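You operate a simulated robot arm through the tools that you are given. There is no shell and no other tool. Be economical: measure what you need, move in short steps, check, and stop when the job is done.

You run a simulated robot arm. Do the job below in one go: nothing can be reset, and whatever is moved stays where it is left.

TASK
Put two new batteries in the yellow lantern and check that it lights.
Fine: plus ends up, flap shut, lantern off again; the old battery stays on the mat.

The check looks at the end state, three seconds after you hand in, the way a careful person would. Anything else that was tipped, shoved, dropped, spilled or broken makes it a failure.

THE ROBOT
A 7-joint arm with a two-finger parallel gripper, fixed in place. Base frame: the origin is at the foot of the arm, x ahead of it, y to its left, z up. Units: mm, degrees, N and s.
Its first joint turns from -132.0 to 132.0 degrees. Payload 3.91 kg.
Tool frame: the origin (TCP) lies between the finger pads and is the grasp point; the fingertips stand 30 mm ahead of it; z points along the fingers, y is the line along which they close. The gripper opens to 110 mm. The fingers are 20 mm wide and 10 mm thick; the gripper's body (48 by 112 mm) begins 55 mm behind the TCP.
Orientation is told as [roll, pitch, yaw] about the base's x, y, z axes, in that order, counted from this pose: with the fingers straight down and closing along the base's y, the tool's x points along the base's -x, its y along +y and its z along -z.

THE INTERFACE
- The arm moves only by the tool jog_arm. Its argument "motion" is a list of rows, each a list of 7 numbers: the shift along the tool's x, y, z in mm, then the turn, a rotation vector about the tool's x, y, z in degrees, then the finger opening in mm, from 0 to 110. In form: [[tx, ty, tz, rx, ry, rz, grip], ...]. A call has 1 to 12 rows; each row shifts and turns the commanded pose from where the row before left it, along the tool's axes as they then stand. A row lasts 0.2 s, in which the tool goes at most 50 mm and 8.6 degrees; a call with a longer step from one row to the next is refused whole, and so is a gripper value outside its range. A pose out of reach is approached as far as the arm can. The call stops where the force on the tool passes 90 N (or 10 N more than at its start, if that is more) or the arm is blocked; 0.2 s more then pass. Each finger travels about 108 mm/s and halts on what it meets, pressing with about 33 N; the grip force reading is that of the motor and also rises with nothing between the fingers. The clock runs only during rows and for 0.2 s after the last one: add rows that do not move to give the fingers time. It gives the time, the measured TCP pose, the force on the tool (base axes), the opening and the grip force at its end, in the units of the frame above (readings bear some noise), with the torque about the TCP (base axes, N m) and any sound that the robot's microphone picked up, and new pictures: "pictures" is both (left out), scene, wrist or none.
- Cameras (640 x 400 px; columns grow to the right, rows downward): "scene" is fixed at [410.2, -653.5, 1404]; the picture's right is [0.98, 0.18, 0.00], its down [0.05, -0.26, -0.96] and it looks along [-0.18, 0.95, -0.27] (base axes); focal length 347 px, centre (320, 200). "wrist" rides on the gripper at [72, 17, -103] in the tool frame; the picture's right is [-0.23, 0.97, 0.00], its down [-0.76, -0.18, -0.62] and it looks along [-0.61, -0.14, 0.78] (tool axes); focal length 222 px, centre (320, 200).
- point_at(camera, pixels): for up to 12 pixels [column, row] of the newest picture of that camera ("zoom" is the newest enlarged one), the place [x, y, z] in the base frame of the surface seen there, good to about 2 mm, but the place of the scene camera against the robot may be out by one fixed shift of up to 25 mm in any direction. It takes no simulated time.
- close_up(camera, box): a new picture of the part [left, top, right, bottom] of that camera's present view, enlarged. It takes no simulated time.
- hand_in(): hands the job in; it is judged then, once.

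Keep the steps short. Do not move on a guess: measure, check each grasp and each placing, and mend mistakes. In all there are 80 turns and 200 pictures (those below and enlarged ones count). Leave the gripper open and the arm clear of the work at the hand-in unless told otherwise, and finish with a single line.

The tools are called after "Call:" as a command line: name --pt "numbers of a row" for each row, then --argument value for the rest, lists and objects as JSON in quotes. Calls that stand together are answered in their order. jog_arm: Moves the arm, as the interface text tells. Its arguments: {"type":"object","properties":{"motion":{"type":"array"},"pictures":{"type":"string","enum":["both","scene","wrist","none"]}},"required":["motion"]} The other tools are called the same way: point_at (camera, pixels) gives the place of the surface under pixels of a picture; close_up (camera, box) takes an enlarged picture of a part of a camera's view; hand_in () hands the job in.

At the start:

```text
t: 0.0
position: [266.6, 473.1, 1192.2]
tcp_rot: [0.1, 0.0, 0.0]
wrist_force: [-0.9, -0.4, 0.2]
wrist_torque: [0.0, 0.04, -0.01]
width: 110.0
finger_force: 0.0
```

scene: 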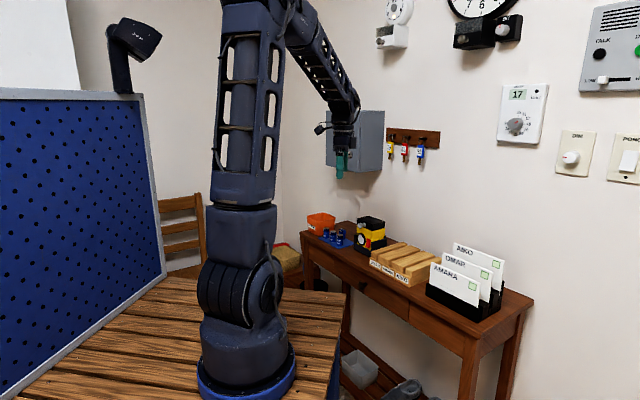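
wrist: 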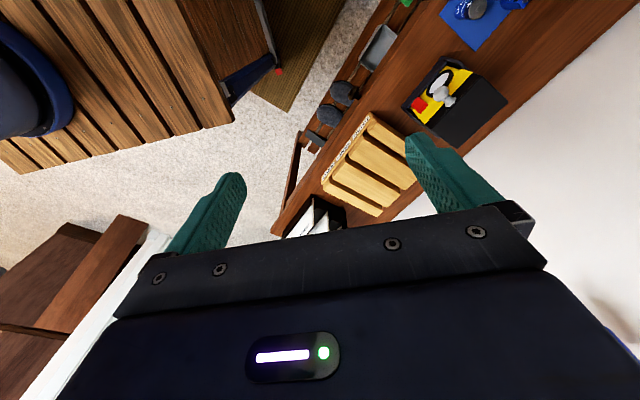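

I see a lantern (yellow/black) on the side table, near blue items and an orange bin. First I look closer.

Call:
close_up --camera "scene" --box '[290, 200, 410, 275]'

Call:
close_up --camera "wrist" --box '[380, 0, 560, 150]'

```text
5.33 times, centred on (350, 238) of scene
```

zoom: 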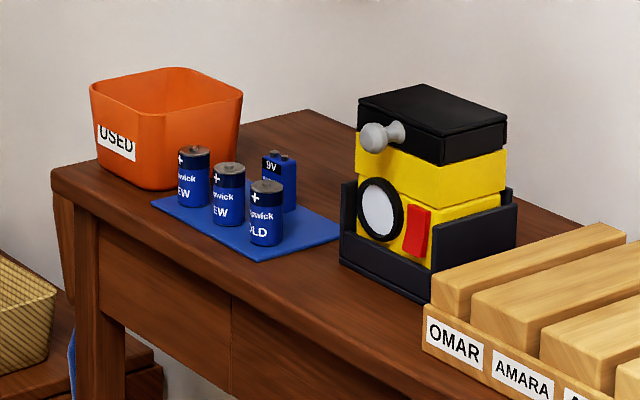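

```text
2.67 times, centred on (470, 75) of wrist
```

zoom: 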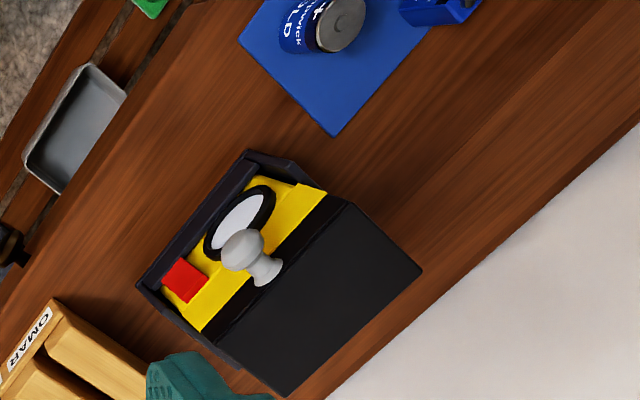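

Measuring points on the lantern in the wrist zoom, and the same in the scene for the frame shift.

Call:
point_at --camera "zoom" --pixels '[[242, 250], [268, 270], [340, 210], [415, 270], [287, 390], [212, 335], [185, 282], [240, 215], [342, 25], [333, 130], [400, 150], [255, 158]]'

Call:
point_at --camera "scene" --pixels '[[361, 225.5], [371, 218], [340, 235.5], [332.7, 232], [326.3, 229], [369, 217], [383, 222], [368, 243], [342.5, 231], [300, 240], [322, 216], [395, 220]]'

```text
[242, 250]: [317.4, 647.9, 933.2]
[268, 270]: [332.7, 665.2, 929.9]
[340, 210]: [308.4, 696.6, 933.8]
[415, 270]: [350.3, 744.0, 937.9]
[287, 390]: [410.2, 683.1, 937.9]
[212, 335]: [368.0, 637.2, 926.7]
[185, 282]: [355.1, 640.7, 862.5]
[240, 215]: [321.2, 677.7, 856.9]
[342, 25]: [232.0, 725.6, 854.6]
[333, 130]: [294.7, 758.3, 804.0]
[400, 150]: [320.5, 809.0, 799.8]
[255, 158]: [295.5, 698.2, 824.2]
```

```text
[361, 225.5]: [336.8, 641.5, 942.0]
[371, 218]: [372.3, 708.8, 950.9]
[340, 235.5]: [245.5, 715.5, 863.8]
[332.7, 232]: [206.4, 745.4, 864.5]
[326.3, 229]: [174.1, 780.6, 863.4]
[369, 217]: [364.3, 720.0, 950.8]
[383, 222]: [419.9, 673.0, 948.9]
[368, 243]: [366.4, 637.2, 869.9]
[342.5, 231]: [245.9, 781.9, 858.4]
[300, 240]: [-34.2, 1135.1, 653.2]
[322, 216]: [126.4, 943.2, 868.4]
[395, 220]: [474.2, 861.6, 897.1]
```

Wrist readings agree on geometry: lantern yawed 45°, flap top z≈938, knob at front edge facing (-x,-y). I turn the tool to face it and come closer for a look.

Call:
jog_arm --pt "0 0 0 0 0 -7.5 110" --pt "0 0 0 0 0 -7.5 110" --pt "0 0 0 0 0 -7.5 110" --pt "0 0 0 0 0 -7.5 110" --pt "0 0 0 0 0 -7.5 110" --pt "0 0 0 0 0 -7.5 110" --pt "-16 14 32 0 0 0 110" --pt "-16 14 32 0 0 0 110" --pt "-16 14 32 0 0 0 110" --pt "-16 14 32 0 0 0 110" --pt "-16 14 32 0 0 0 110"

```text
t: 2.4
position: [272.4, 579.0, 1033.9]
tcp_rot: [0.0, -0.1, 45.0]
wrist_force: [0.1, -1.3, 0.9]
wrist_torque: [0.01, -0.04, 0.0]
width: 109.7
finger_force: 0.1
```

scene: 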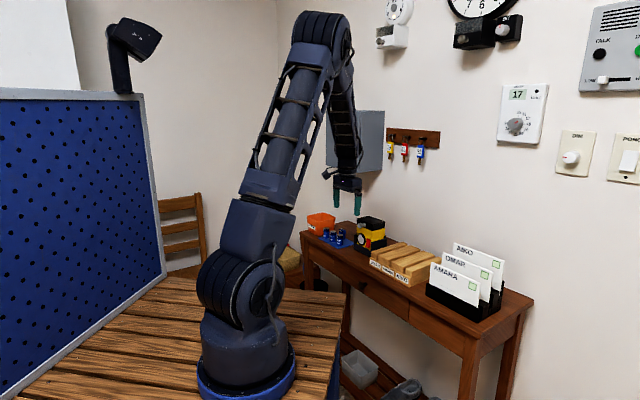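
wrist: 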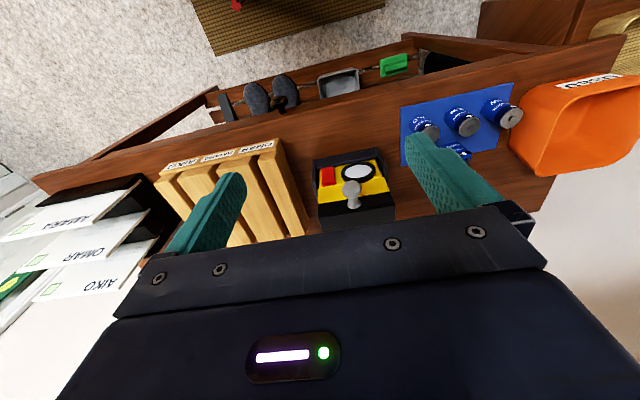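

Call:
close_up --camera "wrist" --box '[300, 145, 410, 230]'

Call:
close_up --camera "wrist" --box '[390, 70, 540, 180]'

Call:
close_up --camera "scene" --box '[340, 205, 400, 255]'

```text
4.71 times, centred on (355, 188) of wrist
```

zoom: 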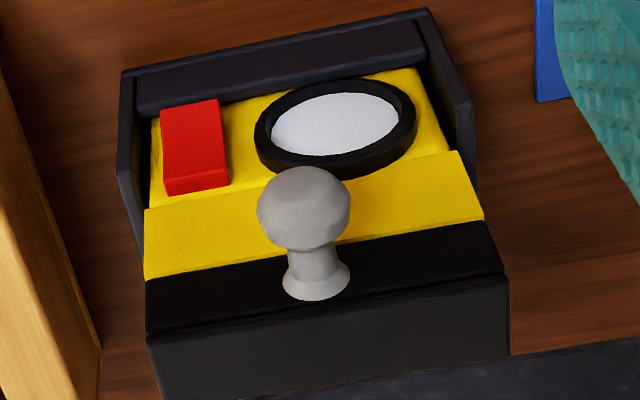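

```text
3.64 times, centred on (465, 125) of wrist
```

zoom: 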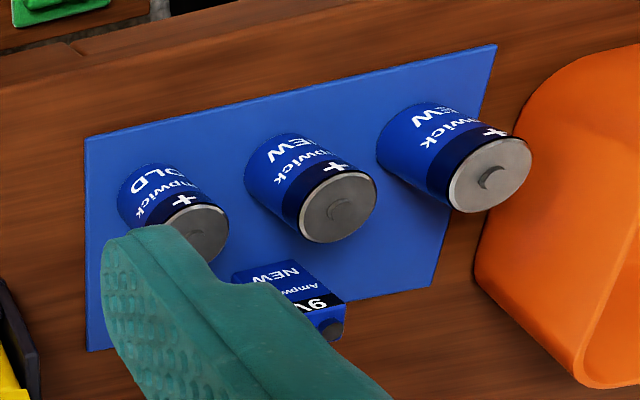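

```text
8.00 times, centred on (370, 230) of scene
```

zoom: 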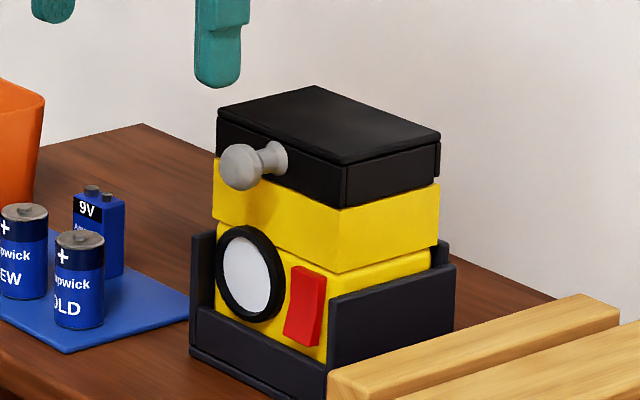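

Call:
close_up --camera "wrist" --box '[300, 145, 410, 230]'

Call:
point_at --camera "zoom" --pixels '[[303, 190], [312, 262], [270, 215], [342, 215], [150, 285], [487, 225], [155, 338], [503, 276], [148, 212], [472, 160], [170, 190], [165, 115]]'

Call:
point_at --camera "wrist" --pixels '[[330, 180], [328, 170], [325, 219], [395, 206], [297, 165], [465, 124], [510, 119], [428, 131], [470, 146]]'

```text
4.71 times, centred on (355, 188) of wrist
```

zoom: 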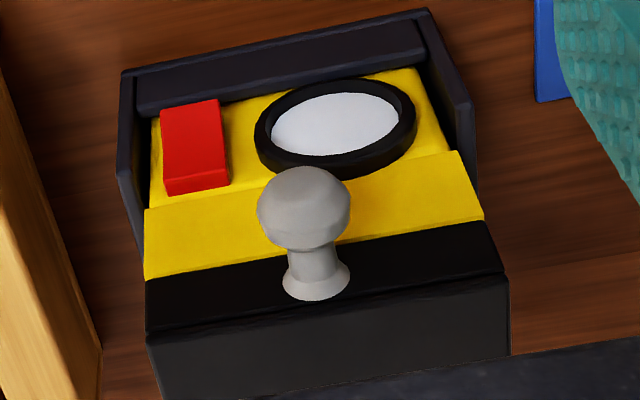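

```text
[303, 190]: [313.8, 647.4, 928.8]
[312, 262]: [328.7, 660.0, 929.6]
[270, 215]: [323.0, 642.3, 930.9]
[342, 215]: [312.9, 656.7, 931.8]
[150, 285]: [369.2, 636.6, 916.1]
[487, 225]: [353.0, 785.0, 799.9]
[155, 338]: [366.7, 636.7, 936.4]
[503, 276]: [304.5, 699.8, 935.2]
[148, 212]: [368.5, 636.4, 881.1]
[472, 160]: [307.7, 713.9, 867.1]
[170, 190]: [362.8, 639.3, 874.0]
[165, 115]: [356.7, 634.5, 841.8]
```

```text
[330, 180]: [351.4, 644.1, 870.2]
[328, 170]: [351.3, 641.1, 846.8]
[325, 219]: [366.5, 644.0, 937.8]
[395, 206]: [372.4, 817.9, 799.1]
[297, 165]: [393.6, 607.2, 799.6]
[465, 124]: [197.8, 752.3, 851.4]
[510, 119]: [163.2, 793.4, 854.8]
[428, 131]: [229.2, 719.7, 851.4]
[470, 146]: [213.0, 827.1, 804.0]
```

Knob axis is at u≈684 (along the lantern's depth), v≈235, z≈923. I move above the knob with fingers open and check.

Call:
jog_arm --pt "-28 6 5 0 0 0 70" --pt "-28 6 15 0 0 0 60" --pt "-26 6 20 0 0 0 60" --pt "0 0 15 0 0 0 60" --pt "0 0 0 0 0 0 60"

Call:
close_up --camera "wrist" --box '[200, 80, 440, 230]'

```text
t: 3.6
position: [318.5, 648.8, 977.6]
tcp_rot: [0.0, 0.1, 45.0]
wrist_force: [-0.8, -1.1, 0.7]
wrist_torque: [-0.01, -0.02, 0.02]
width: 60.0
finger_force: 0.0
```

scene: 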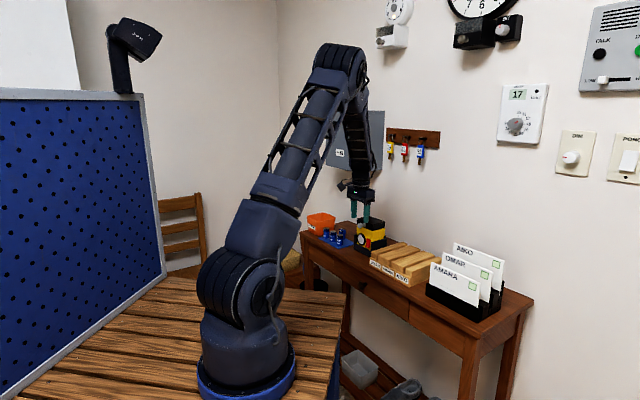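
wrist: 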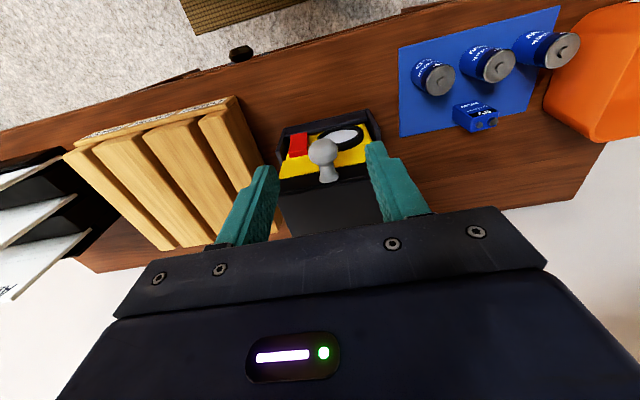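

```text
2.67 times, centred on (320, 155) of wrist
```

zoom: 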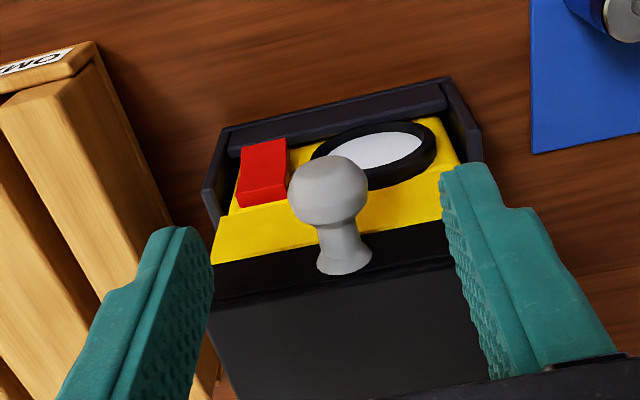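

Call:
point_at --camera "zoom" --pixels '[[325, 162], [293, 190], [364, 190], [330, 190], [335, 218], [342, 240], [345, 262]]'

Call:
point_at --camera "wrist" --pixels '[[432, 76], [455, 76], [440, 83], [496, 66], [490, 48], [502, 75], [561, 50], [477, 65], [514, 64], [421, 78]]'

```text
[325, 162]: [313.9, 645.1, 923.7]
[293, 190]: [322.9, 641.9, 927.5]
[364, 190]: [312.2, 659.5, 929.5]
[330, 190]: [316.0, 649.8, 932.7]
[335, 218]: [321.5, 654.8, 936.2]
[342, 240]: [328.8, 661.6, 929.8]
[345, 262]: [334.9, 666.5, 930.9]
```

```text
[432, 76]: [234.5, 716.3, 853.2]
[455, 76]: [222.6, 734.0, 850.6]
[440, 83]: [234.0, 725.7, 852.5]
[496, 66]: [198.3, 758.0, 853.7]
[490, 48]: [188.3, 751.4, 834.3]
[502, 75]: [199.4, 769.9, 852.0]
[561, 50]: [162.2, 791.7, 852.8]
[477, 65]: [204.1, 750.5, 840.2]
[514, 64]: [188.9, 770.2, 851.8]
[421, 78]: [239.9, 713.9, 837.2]
```

Knob head centre: u≈688, v≈235.5, z≈924. Descending so that the pads straddle it, then closing.

Call:
jog_arm --pt "-2 1 20 0 0 0 60" --pt "-2 1 21 0 0 0 60" --pt "0 0 0 0 0 0 40" --pt "0 0 0 0 0 0 22" --pt "0 0 0 0 0 0 15" --pt "0 0 0 0 0 0 15" --pictures "wrist"

```text
t: 5.0
position: [320.2, 653.3, 937.7]
tcp_rot: [-0.1, 0.0, 45.0]
wrist_force: [0.7, 0.0, 0.5]
wrist_torque: [-0.11, 0.12, -0.02]
width: 22.5
finger_force: 33.2
```

wrist: 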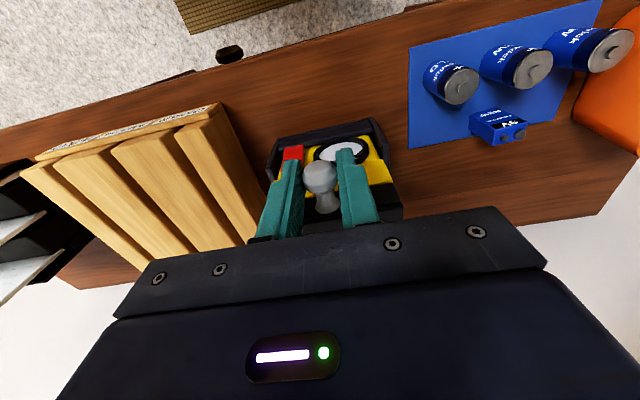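

Knob gripped (22.5 mm). A small trial lift of about 10° along the hinge arc.

Call:
jog_arm --pt "0.4 0 -5 0 0 0 15" --pt "0.2 0 -5 0 0 0 15" --pt "0 0 -5.6 0 0 0 15" --pictures "wrist"

Call:
close_up --camera "scene" --box '[335, 180, 415, 250]'

```text
t: 5.8
position: [319.2, 653.6, 951.5]
tcp_rot: [0.0, 0.1, 45.2]
wrist_force: [-0.3, -1.2, -5.1]
wrist_torque: [-0.32, 0.31, -0.01]
width: 22.1
finger_force: 33.0
```

wrist: 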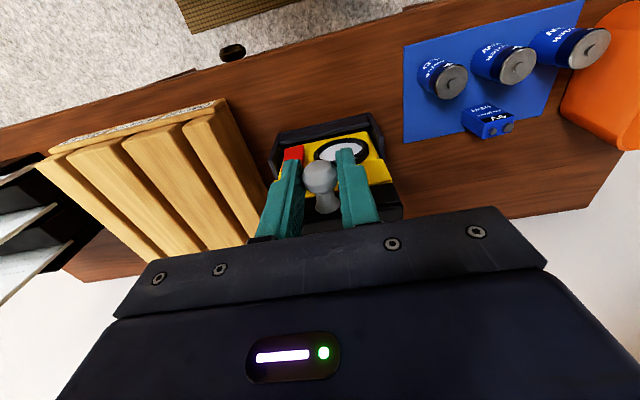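

```text
5.71 times, centred on (375, 215) of scene
```

zoom: 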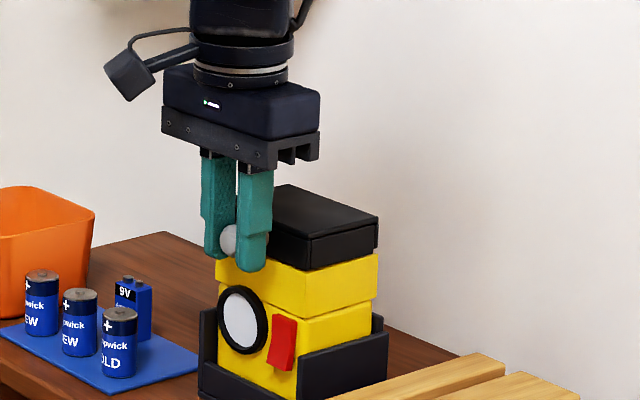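

Call:
close_up --camera "scene" --box '[355, 210, 395, 255]'

Call:
close_up --camera "wrist" --box '[250, 100, 420, 230]'

```text
8.89 times, centred on (375, 232) of scene
```

zoom: 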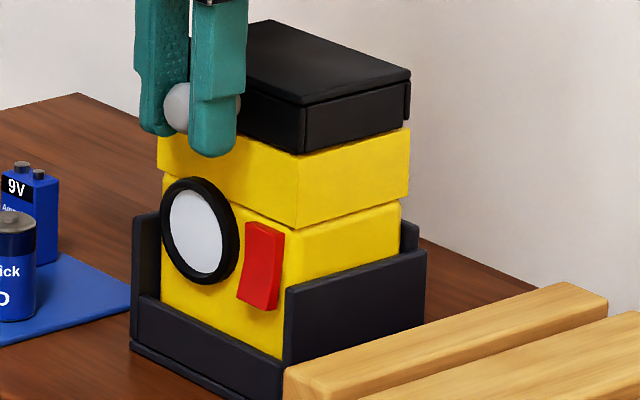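

```text
3.08 times, centred on (335, 165) of wrist
```

zoom: 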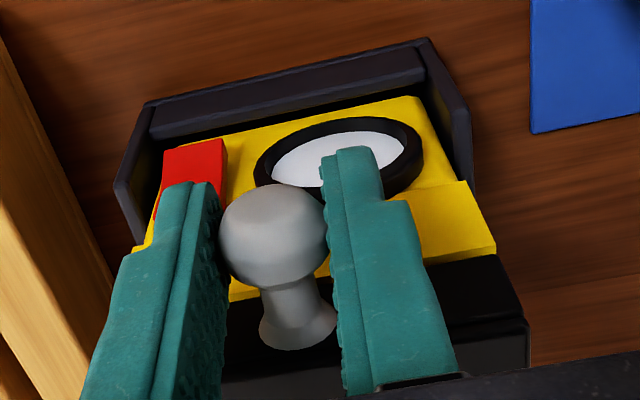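

The whole lantern came up with the knob (the non-tilting grip held the flap rigid). I lower it back, and release to check that it is seated.

Call:
jog_arm --pt "0 0 5 0 0 0 15" --pt "-0.2 0 5 0 0 0 15" --pt "-0.4 0 4 0 0 0 15" --pt "0 0 1.5 0 0 0 15" --pt "0 0 0 0 0 0 30" --pt "0 0 0 0 0 0 45" --pt "0 0 0 0 0 0 45" --pictures "wrist"

Call:
close_up --camera "scene" --box '[355, 210, 395, 255]'

Call:
close_up --camera "wrist" --box '[250, 100, 420, 230]'

```text
t: 7.4
position: [319.8, 653.0, 936.4]
tcp_rot: [0.0, -0.1, 45.0]
wrist_force: [0.6, 0.3, -0.1]
wrist_torque: [0.0, -0.01, 0.0]
width: 45.0
finger_force: 0.2
```

wrist: 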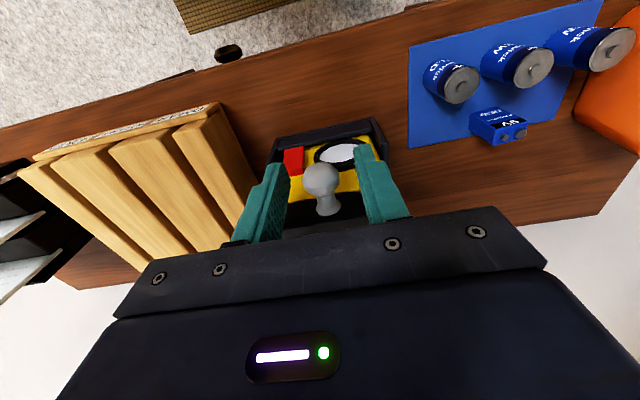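

```text
8.89 times, centred on (375, 232) of scene
```

zoom: 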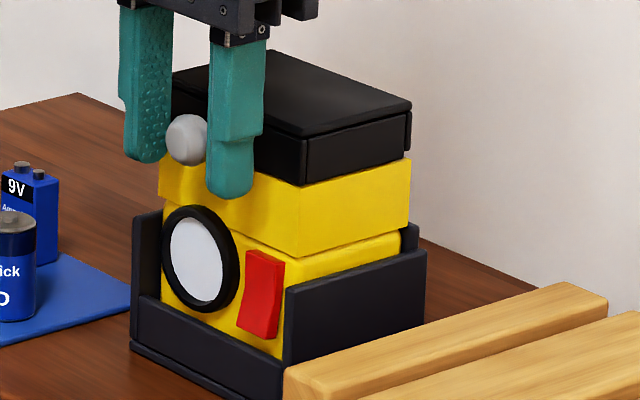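

```text
3.08 times, centred on (335, 165) of wrist
```

zoom: 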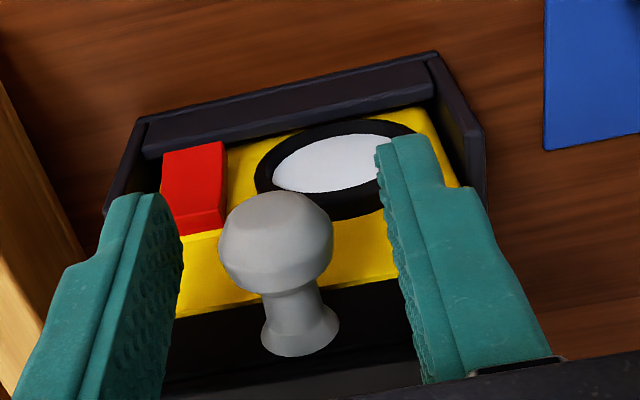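

Seated again. I will re-grip the knob with the tool tilted 45° forward, so that I can turn the tool along with the flap. First back up and tilt.

Call:
jog_arm --pt "0 0 -33 0 0 0 60" --pt "20 0 -33 0 0 0 60" --pt "20 0 0 0 0 0 60" --pt "0 0 0 0 -7.5 0 60" --pt "0 0 0 0 -7.5 0 60" --pt "0 0 0 0 -7.5 0 60" --pt "0 0 0 0 -7.5 0 60" --pt "0 0 0 0 -7.5 0 60" --pt "0 0 0 0 -7.5 0 60" --pt "26 0 8 0 0 0 60" --pt "0 0 0 0 0 0 60"

```text
t: 9.8
position: [281.0, 617.3, 978.7]
tcp_rot: [0.1, -45.0, 45.0]
wrist_force: [-0.7, 0.7, -0.2]
wrist_torque: [0.0, -0.05, -0.02]
width: 60.0
finger_force: 0.0
```

scene: 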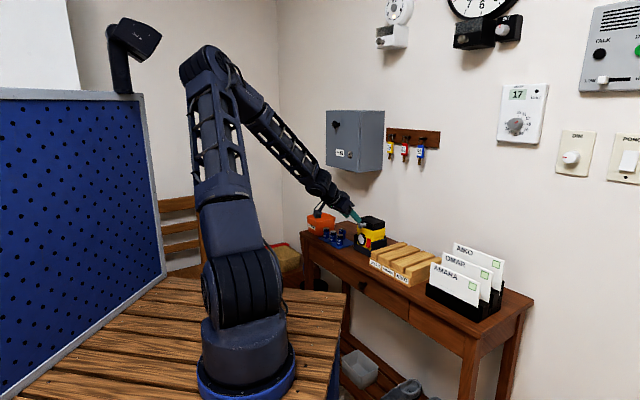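
wrist: 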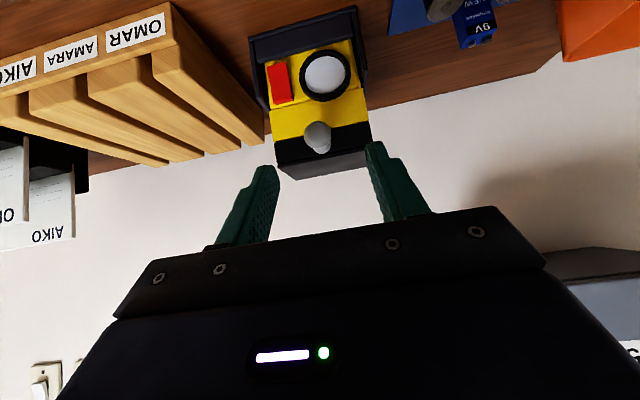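

Call:
close_up --camera "wrist" --box '[235, 0, 395, 180]'

Call:
jog_arm --pt "0 -1 20 0 0 0 60" --pt "0 -1 20 0 0 0 60" --pt "0 0 20 0 0 0 45" --pt "0 0 0 0 0 0 30" --pt "0 0 0 0 0 0 18" --pt "0 0 0 0 0 0 15" --pt "0 0 0 0 0 0 15" --pictures "wrist"

```text
2.22 times, centred on (315, 90) of wrist
```

zoom: 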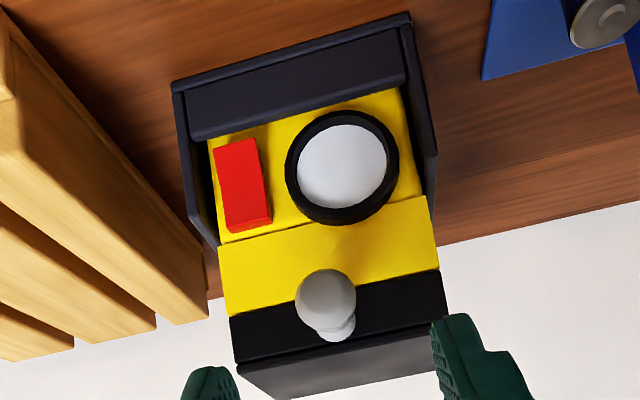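

```text
t: 11.4
position: [312.3, 646.8, 938.4]
tcp_rot: [0.0, -45.0, 45.1]
wrist_force: [-1.0, 2.3, -0.6]
wrist_torque: [-0.07, 0.09, 0.09]
width: 22.6
finger_force: 33.1
```

wrist: 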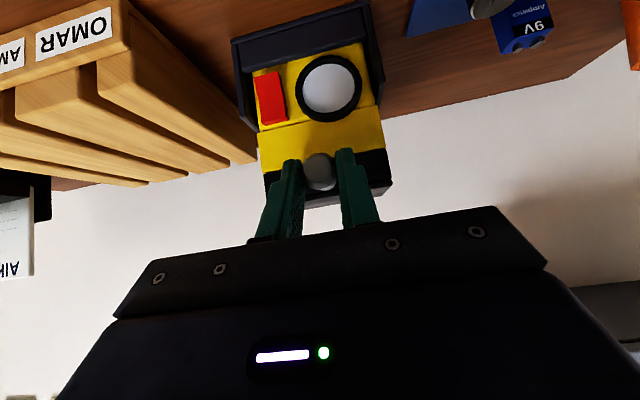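

Gripped (22.6 mm). Trial turn of 9° around the presumed rear hinge.

Call:
jog_arm --pt "-3.7 0 -3.4 0 3 0 15" --pt "-3.7 0 -3.4 0 3 0 15" --pt "-3.7 0 -3.4 0 3 0 15" --pictures "wrist"

Call:
close_up --camera "scene" --box '[350, 200, 400, 255]'

Call:
close_up --camera "wrist" --box '[220, 0, 400, 210]'

```text
t: 12.2
position: [315.5, 646.5, 951.1]
tcp_rot: [-0.2, -35.9, 45.0]
wrist_force: [2.9, 0.2, 0.2]
wrist_torque: [0.17, -0.05, -0.21]
width: 22.3
finger_force: 32.9
```

wrist: 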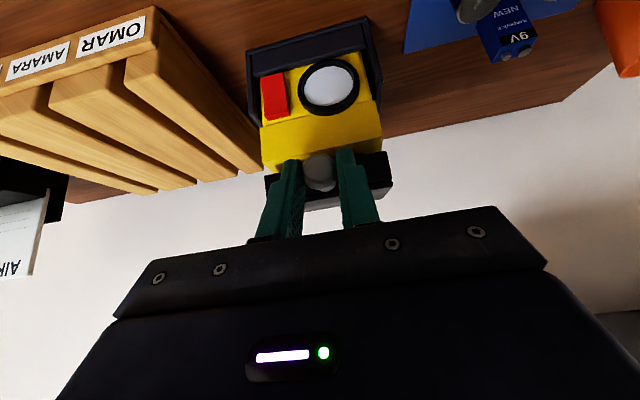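

```text
7.27 times, centred on (375, 228) of scene
```

zoom: 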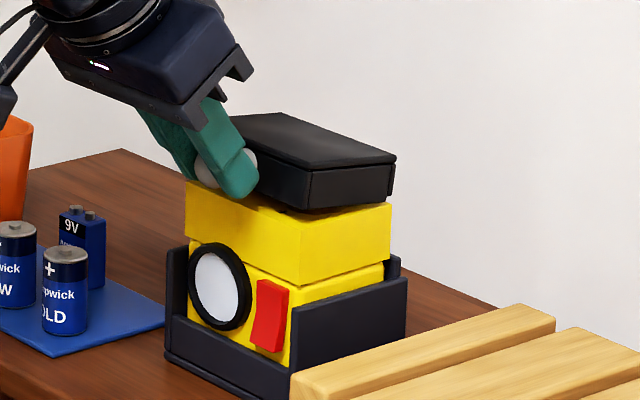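

```text
1.90 times, centred on (310, 105) of wrist
```

zoom: 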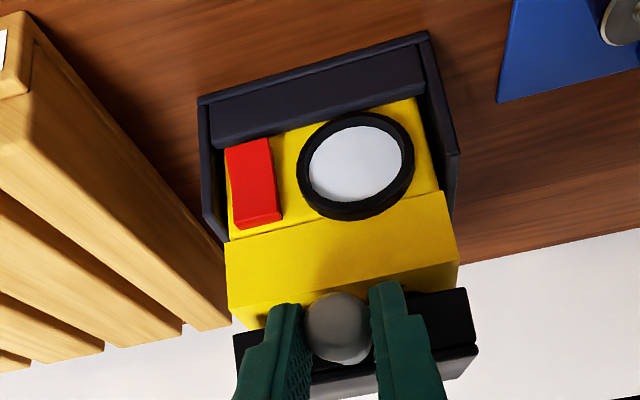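

The flap opens as a box cap, hinge at its lower rear edge (z≈914), forces small. Continuing another 30° about the corrected hinge.

Call:
jog_arm --pt "-9.1 0 -5.1 0 6 0 15" --pt "-9.1 0 -5.1 0 6 0 15" --pt "-9.1 0 -5.1 0 6 0 15" --pt "-9.1 0 -5.1 0 6 0 15" --pt "-9.1 0 -5.1 0 6 0 15"

Call:
close_up --camera "scene" --box '[340, 180, 410, 255]'

Call:
point_at --camera "scene" --pixels '[[340, 165], [370, 168], [384, 160], [380, 190], [400, 200], [370, 130]]'

```text
t: 13.4
position: [336.9, 666.6, 993.4]
tcp_rot: [0.0, -6.0, 45.1]
wrist_force: [0.5, 2.0, 10.4]
wrist_torque: [0.65, -0.6, -0.01]
width: 22.4
finger_force: 33.2
```

scene: 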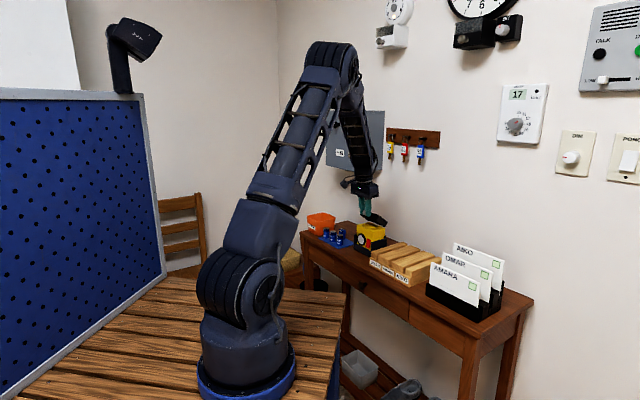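
wrist: 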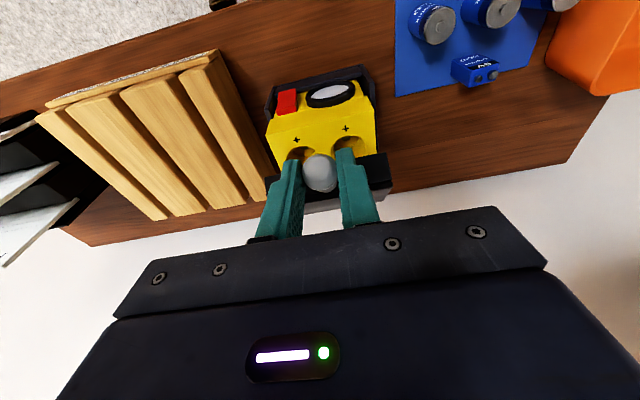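

```text
5.33 times, centred on (375, 218) of scene
```

zoom: 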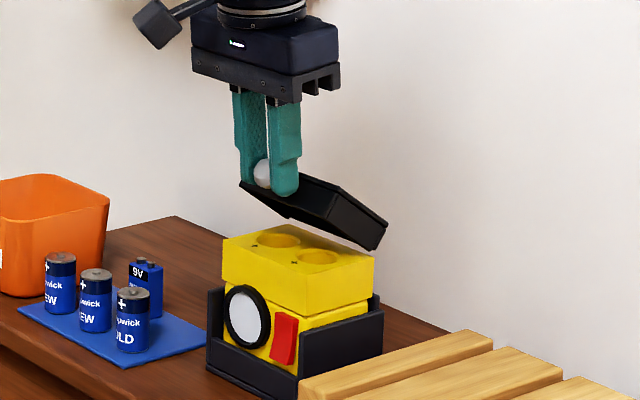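

```text
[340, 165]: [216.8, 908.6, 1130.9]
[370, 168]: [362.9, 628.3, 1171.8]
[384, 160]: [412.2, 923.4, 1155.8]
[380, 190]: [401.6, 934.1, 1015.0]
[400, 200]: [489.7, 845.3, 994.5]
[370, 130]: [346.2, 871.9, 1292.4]
```

The reading shows I press down ~10 N; the hinge guess is slightly off. I ease up 3 mm and read.

Call:
jog_arm --pt "0 0 -3 0 0 0 15" --pt "0 0 0 0 0 0 15" --pictures "none"

```text
t: 14.0
position: [336.8, 666.6, 994.6]
tcp_rot: [0.1, -5.8, 45.2]
wrist_force: [-0.9, -1.4, -0.7]
wrist_torque: [-0.17, 0.24, 0.03]
width: 22.3
finger_force: 33.1
```

Force is zero now; refitted hinge is at u≈774, z≈922. Continuing 24° more.

Call:
jog_arm --pt "-8.5 0 -5.5 0 6 0 15" --pt "-8.5 0 -5.5 0 6 0 15" --pt "-8.5 0 -5.5 0 6 0 15" --pt "-8.5 0 -5.5 0 6 0 15"

Call:
close_up --camera "scene" --box '[320, 140, 420, 255]'

```text
t: 15.0
position: [362.2, 692.3, 1015.2]
tcp_rot: [0.0, 18.2, 45.1]
wrist_force: [1.6, 3.3, 3.1]
wrist_torque: [0.29, -0.32, -0.01]
width: 22.6
finger_force: 32.7
```

scene: 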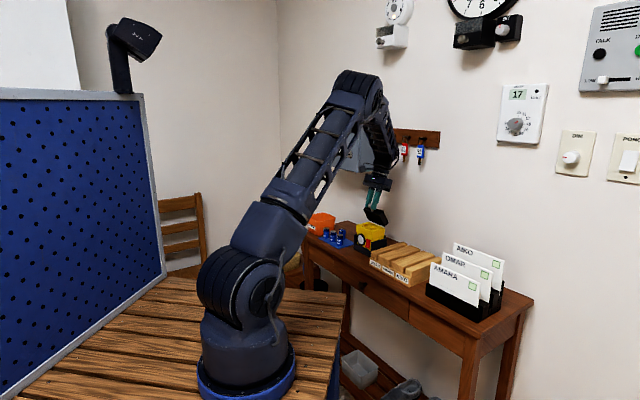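
wrist: 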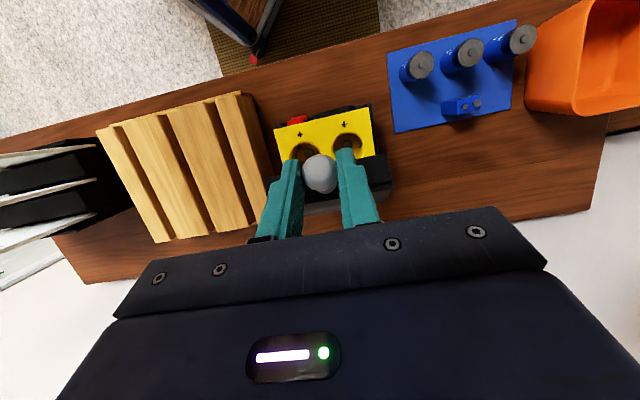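

```text
3.48 times, centred on (370, 198) of scene
```

zoom: 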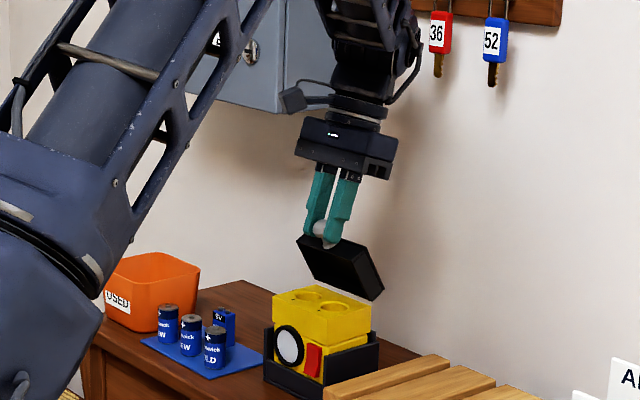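

Flap at ~63°. The wrist nears the wall cabinet if I tilt more, so I try a small further 10° arc without tilting, letting the knob turn in the pads, and watch the torque.

Call:
jog_arm --pt "-4 0 -2.9 0 0 0 15" --pt "-4 0 -2.9 0 0 0 15" --pt "-4 0 -2.9 0 0 0 15" --pt "0 0 0 0 0 0 15" --pictures "wrist"

Call:
close_up --camera "scene" --box '[340, 190, 400, 255]'

```text
t: 16.0
position: [371.2, 702.2, 1019.1]
tcp_rot: [0.0, 18.0, 45.2]
wrist_force: [-5.7, -7.0, -4.6]
wrist_torque: [-0.76, 0.65, -0.02]
width: 22.3
finger_force: 33.4
```

wrist: 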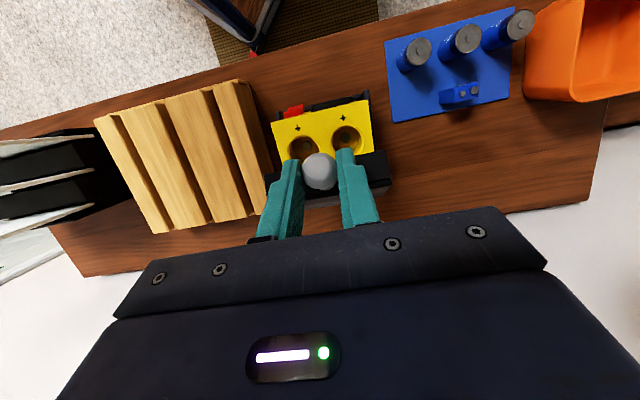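

```text
6.15 times, centred on (370, 222) of scene
```

zoom: 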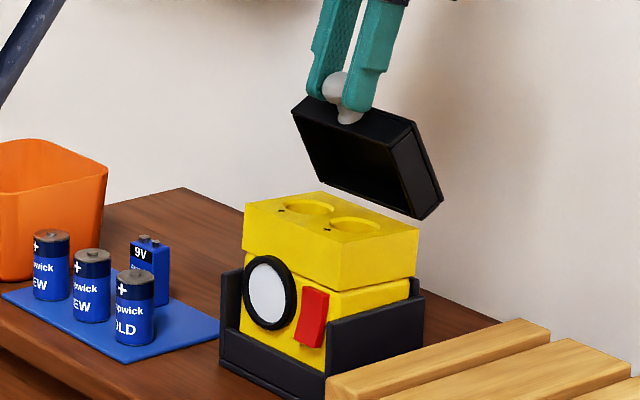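

The knob does not turn in the pads (torque ~1 N m), so I relieve it by tilting 7° about the knob.

Call:
jog_arm --pt "-0.9 0 0 0 3.5 0 15" --pt "-0.9 0 0 0 3.5 0 15" --pt "0 0 0 0 0 0 15"

Call:
close_up --camera "scene" --box '[340, 190, 400, 255]'

```text
t: 16.8
position: [372.7, 704.1, 1018.2]
tcp_rot: [0.0, 25.0, 45.1]
wrist_force: [5.7, 3.6, 8.2]
wrist_torque: [0.45, -0.63, -0.03]
width: 22.2
finger_force: 33.7
```

scene: 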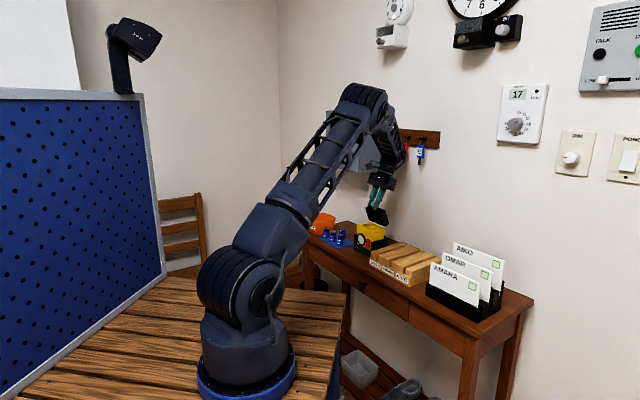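
wrist: 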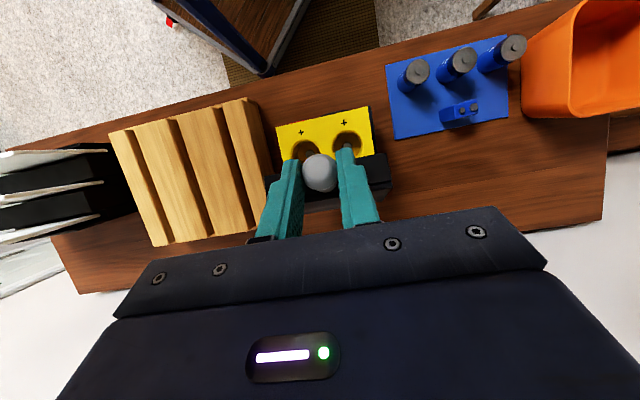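

```text
6.15 times, centred on (370, 222) of scene
```

zoom: 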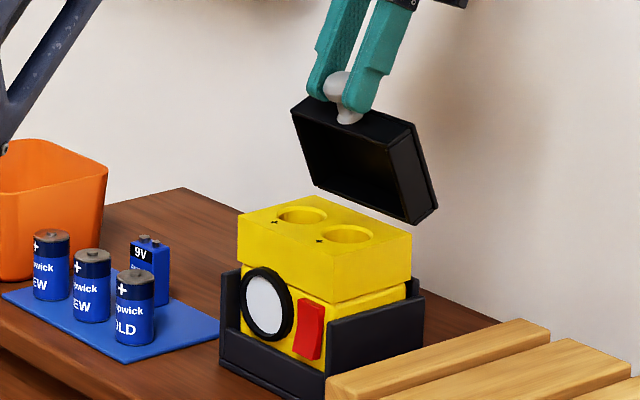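

Call:
close_up --camera "scene" --box '[315, 75, 445, 200]'

Call:
point_at --camera "zoom" --pixels '[[400, 270], [380, 350], [420, 360], [440, 270], [330, 430], [240, 440], [400, 200], [300, 440], [510, 300], [570, 320]]'

```text
3.20 times, centred on (380, 138) of scene
```

zoom: 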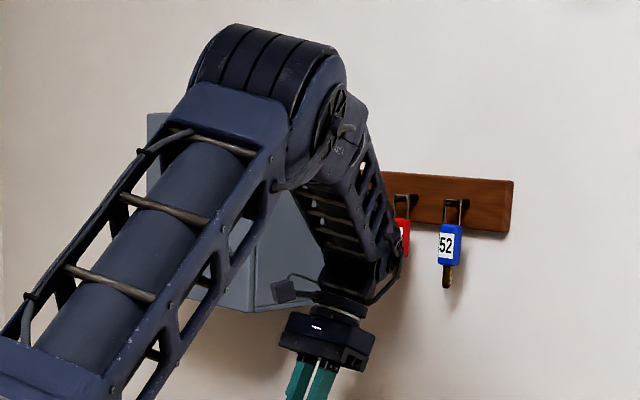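

```text
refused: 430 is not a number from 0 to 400
```

Call:
point_at --camera "zoom" --pixels '[[345, 270], [380, 265], [330, 215], [360, 170], [310, 120], [240, 295], [260, 270], [300, 260], [400, 240], [440, 245], [380, 230]]'

```text
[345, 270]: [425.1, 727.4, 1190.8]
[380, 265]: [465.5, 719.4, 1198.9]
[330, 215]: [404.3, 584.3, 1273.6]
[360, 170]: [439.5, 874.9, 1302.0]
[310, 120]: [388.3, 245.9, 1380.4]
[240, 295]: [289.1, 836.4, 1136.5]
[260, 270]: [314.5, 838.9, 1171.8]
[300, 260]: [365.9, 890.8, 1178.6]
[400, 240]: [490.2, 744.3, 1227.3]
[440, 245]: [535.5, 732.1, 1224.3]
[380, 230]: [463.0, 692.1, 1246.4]
```

Key tags on the wall are only ~30 mm from the wrist, so no more tilting. I relieve the residual torque, then open the fingers to see if the flap stays at ~68°.

Call:
jog_arm --pt "0.8 0 0 0 -3 0 15" --pt "0 0 0 0 0 0 15" --pt "0 0 0 0 0 0 24" --pt "0 0 0 0 0 0 28" --pt "0 0 0 0 0 0 34" --pictures "wrist"

Call:
close_up --camera "scene" --box '[340, 190, 400, 255]'

```text
t: 18.0
position: [372.0, 702.7, 1018.4]
tcp_rot: [-0.1, 22.0, 45.0]
wrist_force: [-0.1, -0.2, -1.0]
wrist_torque: [0.02, -0.03, 0.0]
width: 33.8
finger_force: 0.0
```

wrist: 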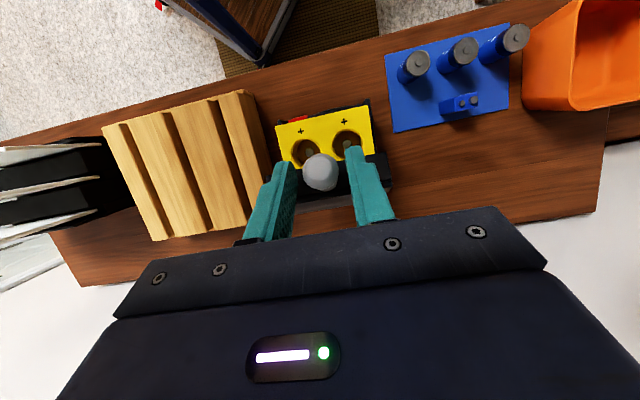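

```text
6.15 times, centred on (370, 222) of scene
```

zoom: 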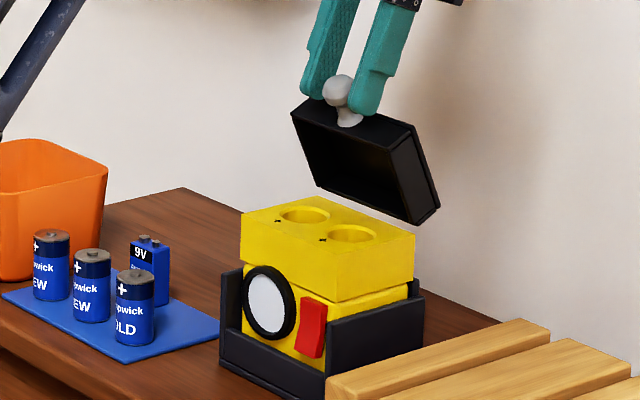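

The flap holds by friction at 68°. I lift straight up off the knob, return to vertical, and go in front of the knob with closed fingers.

Call:
jog_arm --pt "9.3 0 -23 0 0 0 40" --pt "9.3 0 -23 0 0 0 40" --pt "10 0 -5 0 -7.3 0 40" --pt "20 0 0 0 -7.3 0 40" --pt "20 0 0 0 -7.4 0 20" --pt "20 0 0 0 0 0 0" --pt "0 0 0 0 0 0 0"

Call:
close_up --camera "wrist" --box '[250, 80, 410, 230]'

```text
t: 19.6
position: [325.6, 654.4, 1084.1]
tcp_rot: [-0.1, 0.0, 45.1]
wrist_force: [0.5, 0.0, 0.3]
wrist_torque: [0.02, -0.02, -0.02]
width: 0.1
finger_force: 32.7
```

scene: 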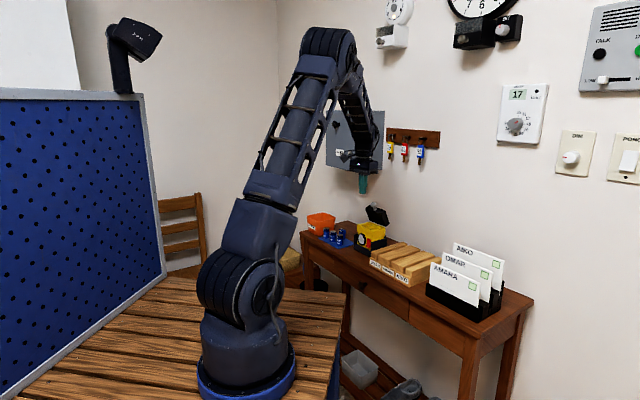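
wrist: 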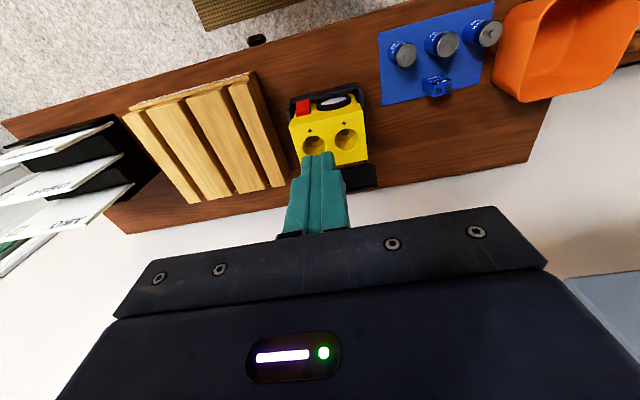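

```text
2.67 times, centred on (330, 155) of wrist
```

zoom: 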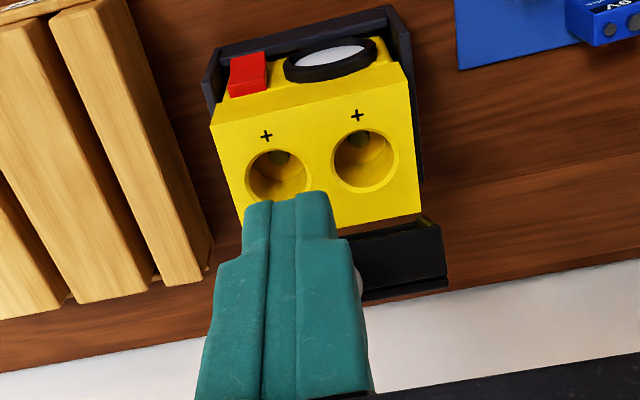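

Measuring the wells (visible in zoom at ~(277,175) and ~(365,160)).

Call:
point_at --camera "zoom" --pixels '[[246, 178], [311, 172], [275, 150], [332, 160], [399, 157], [364, 130], [366, 188], [280, 155], [368, 138], [212, 128], [405, 70], [422, 213]]'

Call:
point_at --camera "wrist" --pixels '[[403, 55], [446, 43], [487, 34], [412, 46], [456, 36], [497, 27], [437, 84], [372, 183], [345, 170], [314, 138], [348, 132]]'

```text
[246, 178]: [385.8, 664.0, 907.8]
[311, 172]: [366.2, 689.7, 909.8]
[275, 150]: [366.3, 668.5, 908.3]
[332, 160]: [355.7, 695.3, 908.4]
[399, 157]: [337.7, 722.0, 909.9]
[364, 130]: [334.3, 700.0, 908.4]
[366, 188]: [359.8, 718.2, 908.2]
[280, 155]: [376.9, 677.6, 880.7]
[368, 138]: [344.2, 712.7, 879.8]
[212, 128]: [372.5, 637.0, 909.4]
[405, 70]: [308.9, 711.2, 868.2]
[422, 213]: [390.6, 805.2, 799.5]
```

```text
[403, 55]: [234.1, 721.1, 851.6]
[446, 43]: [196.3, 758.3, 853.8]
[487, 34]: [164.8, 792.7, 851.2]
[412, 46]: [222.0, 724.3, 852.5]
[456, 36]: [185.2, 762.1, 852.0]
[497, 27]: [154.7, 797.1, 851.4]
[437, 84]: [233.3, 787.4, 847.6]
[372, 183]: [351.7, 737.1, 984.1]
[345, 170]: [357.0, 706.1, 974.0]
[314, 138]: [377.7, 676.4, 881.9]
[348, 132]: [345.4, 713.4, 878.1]
```

Wells: centres (u 747, v 256) and (u 747, v 213), ~31 mm wide, floor z≈880, so batteries will stand 20 mm proud. Now I go down in front of the knob and push the flap further back.

Call:
jog_arm --pt "0 1.5 33 0 0 0 0" --pt "0 1.5 33 0 0 0 0" --pt "-10 0 0 0 0 0 0" --pt "-10 0 0 0 0 0 0" --pt "-8 0 0 0 0 0 0" --pt "-8 0 0 0 0 0 0" --pt "-8 0 0 0 0 0 0"

Call:
close_up --camera "scene" --box '[340, 180, 410, 255]'

```text
t: 21.2
position: [353.0, 688.8, 1019.0]
tcp_rot: [-0.1, 0.0, 45.1]
wrist_force: [-0.1, 0.0, -0.3]
wrist_torque: [-0.01, -0.02, -0.03]
width: 0.0
finger_force: 33.3
```

scene: 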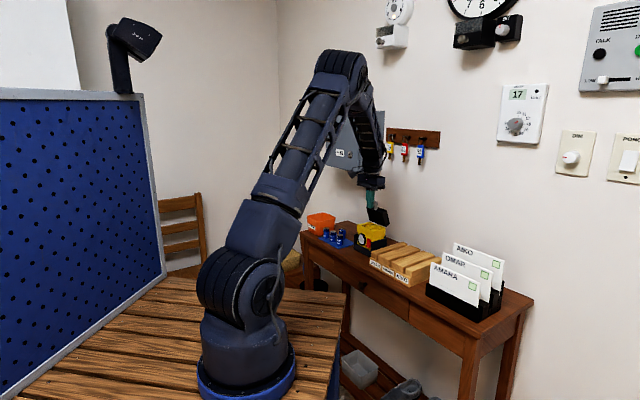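
wrist: 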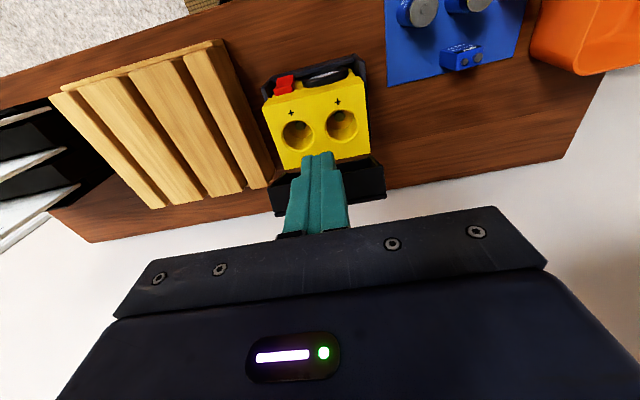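

```text
5.33 times, centred on (375, 218) of scene
```

zoom: 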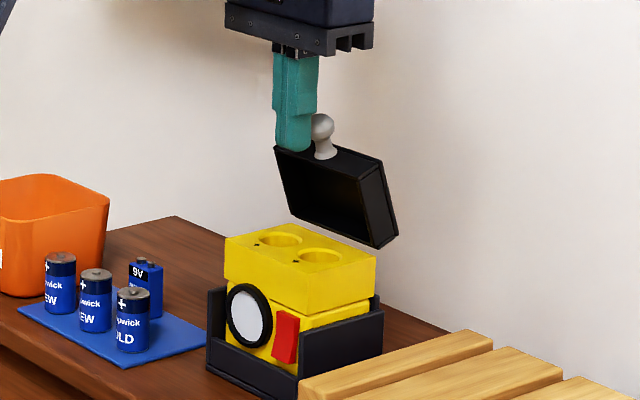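

No resistance, the flap moves. Continuing the push.

Call:
jog_arm --pt "-8 0 0 0 0 0 0" --pt "-8 0 0 0 0 0 0" --pt "-8 0 0 0 0 0 0" --pt "-8 0 0 0 0 0 0" --pt "-6 0 0 0 0 0 0"

Call:
close_up --camera "scene" --box '[340, 180, 410, 255]'

```text
t: 22.4
position: [381.8, 715.0, 1020.2]
tcp_rot: [0.0, 0.0, 45.2]
wrist_force: [-0.3, 0.3, 0.2]
wrist_torque: [0.02, 0.02, -0.02]
width: 0.0
finger_force: 33.1
```

scene: 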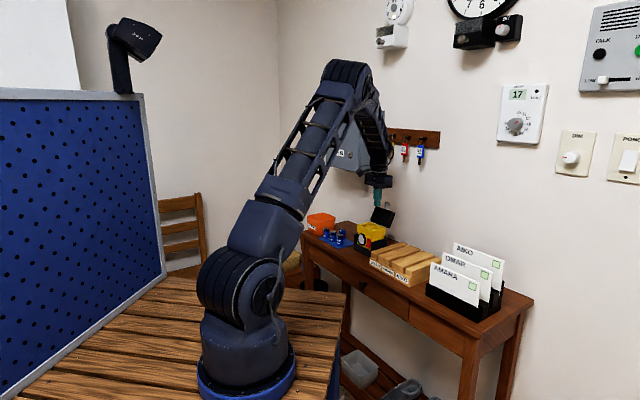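
wrist: 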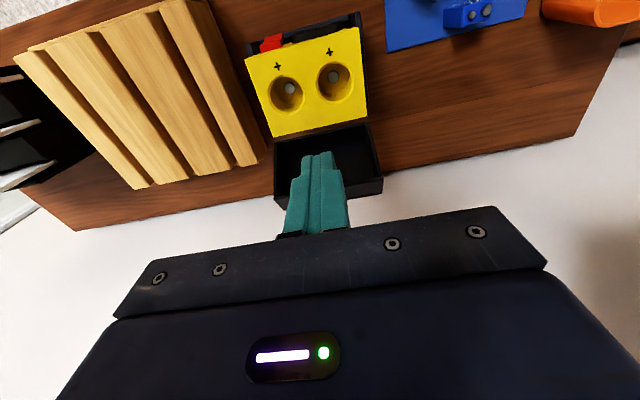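

```text
5.33 times, centred on (375, 218) of scene
```

zoom: 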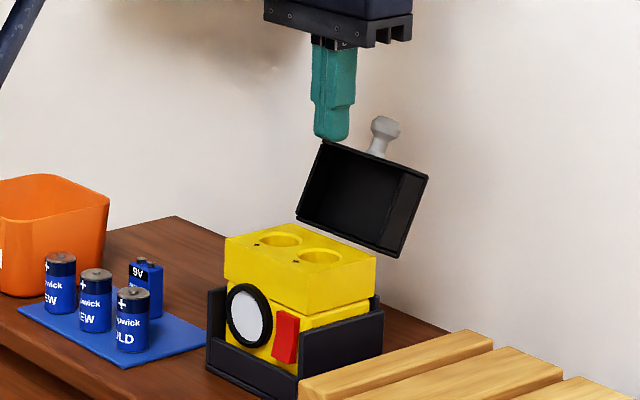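

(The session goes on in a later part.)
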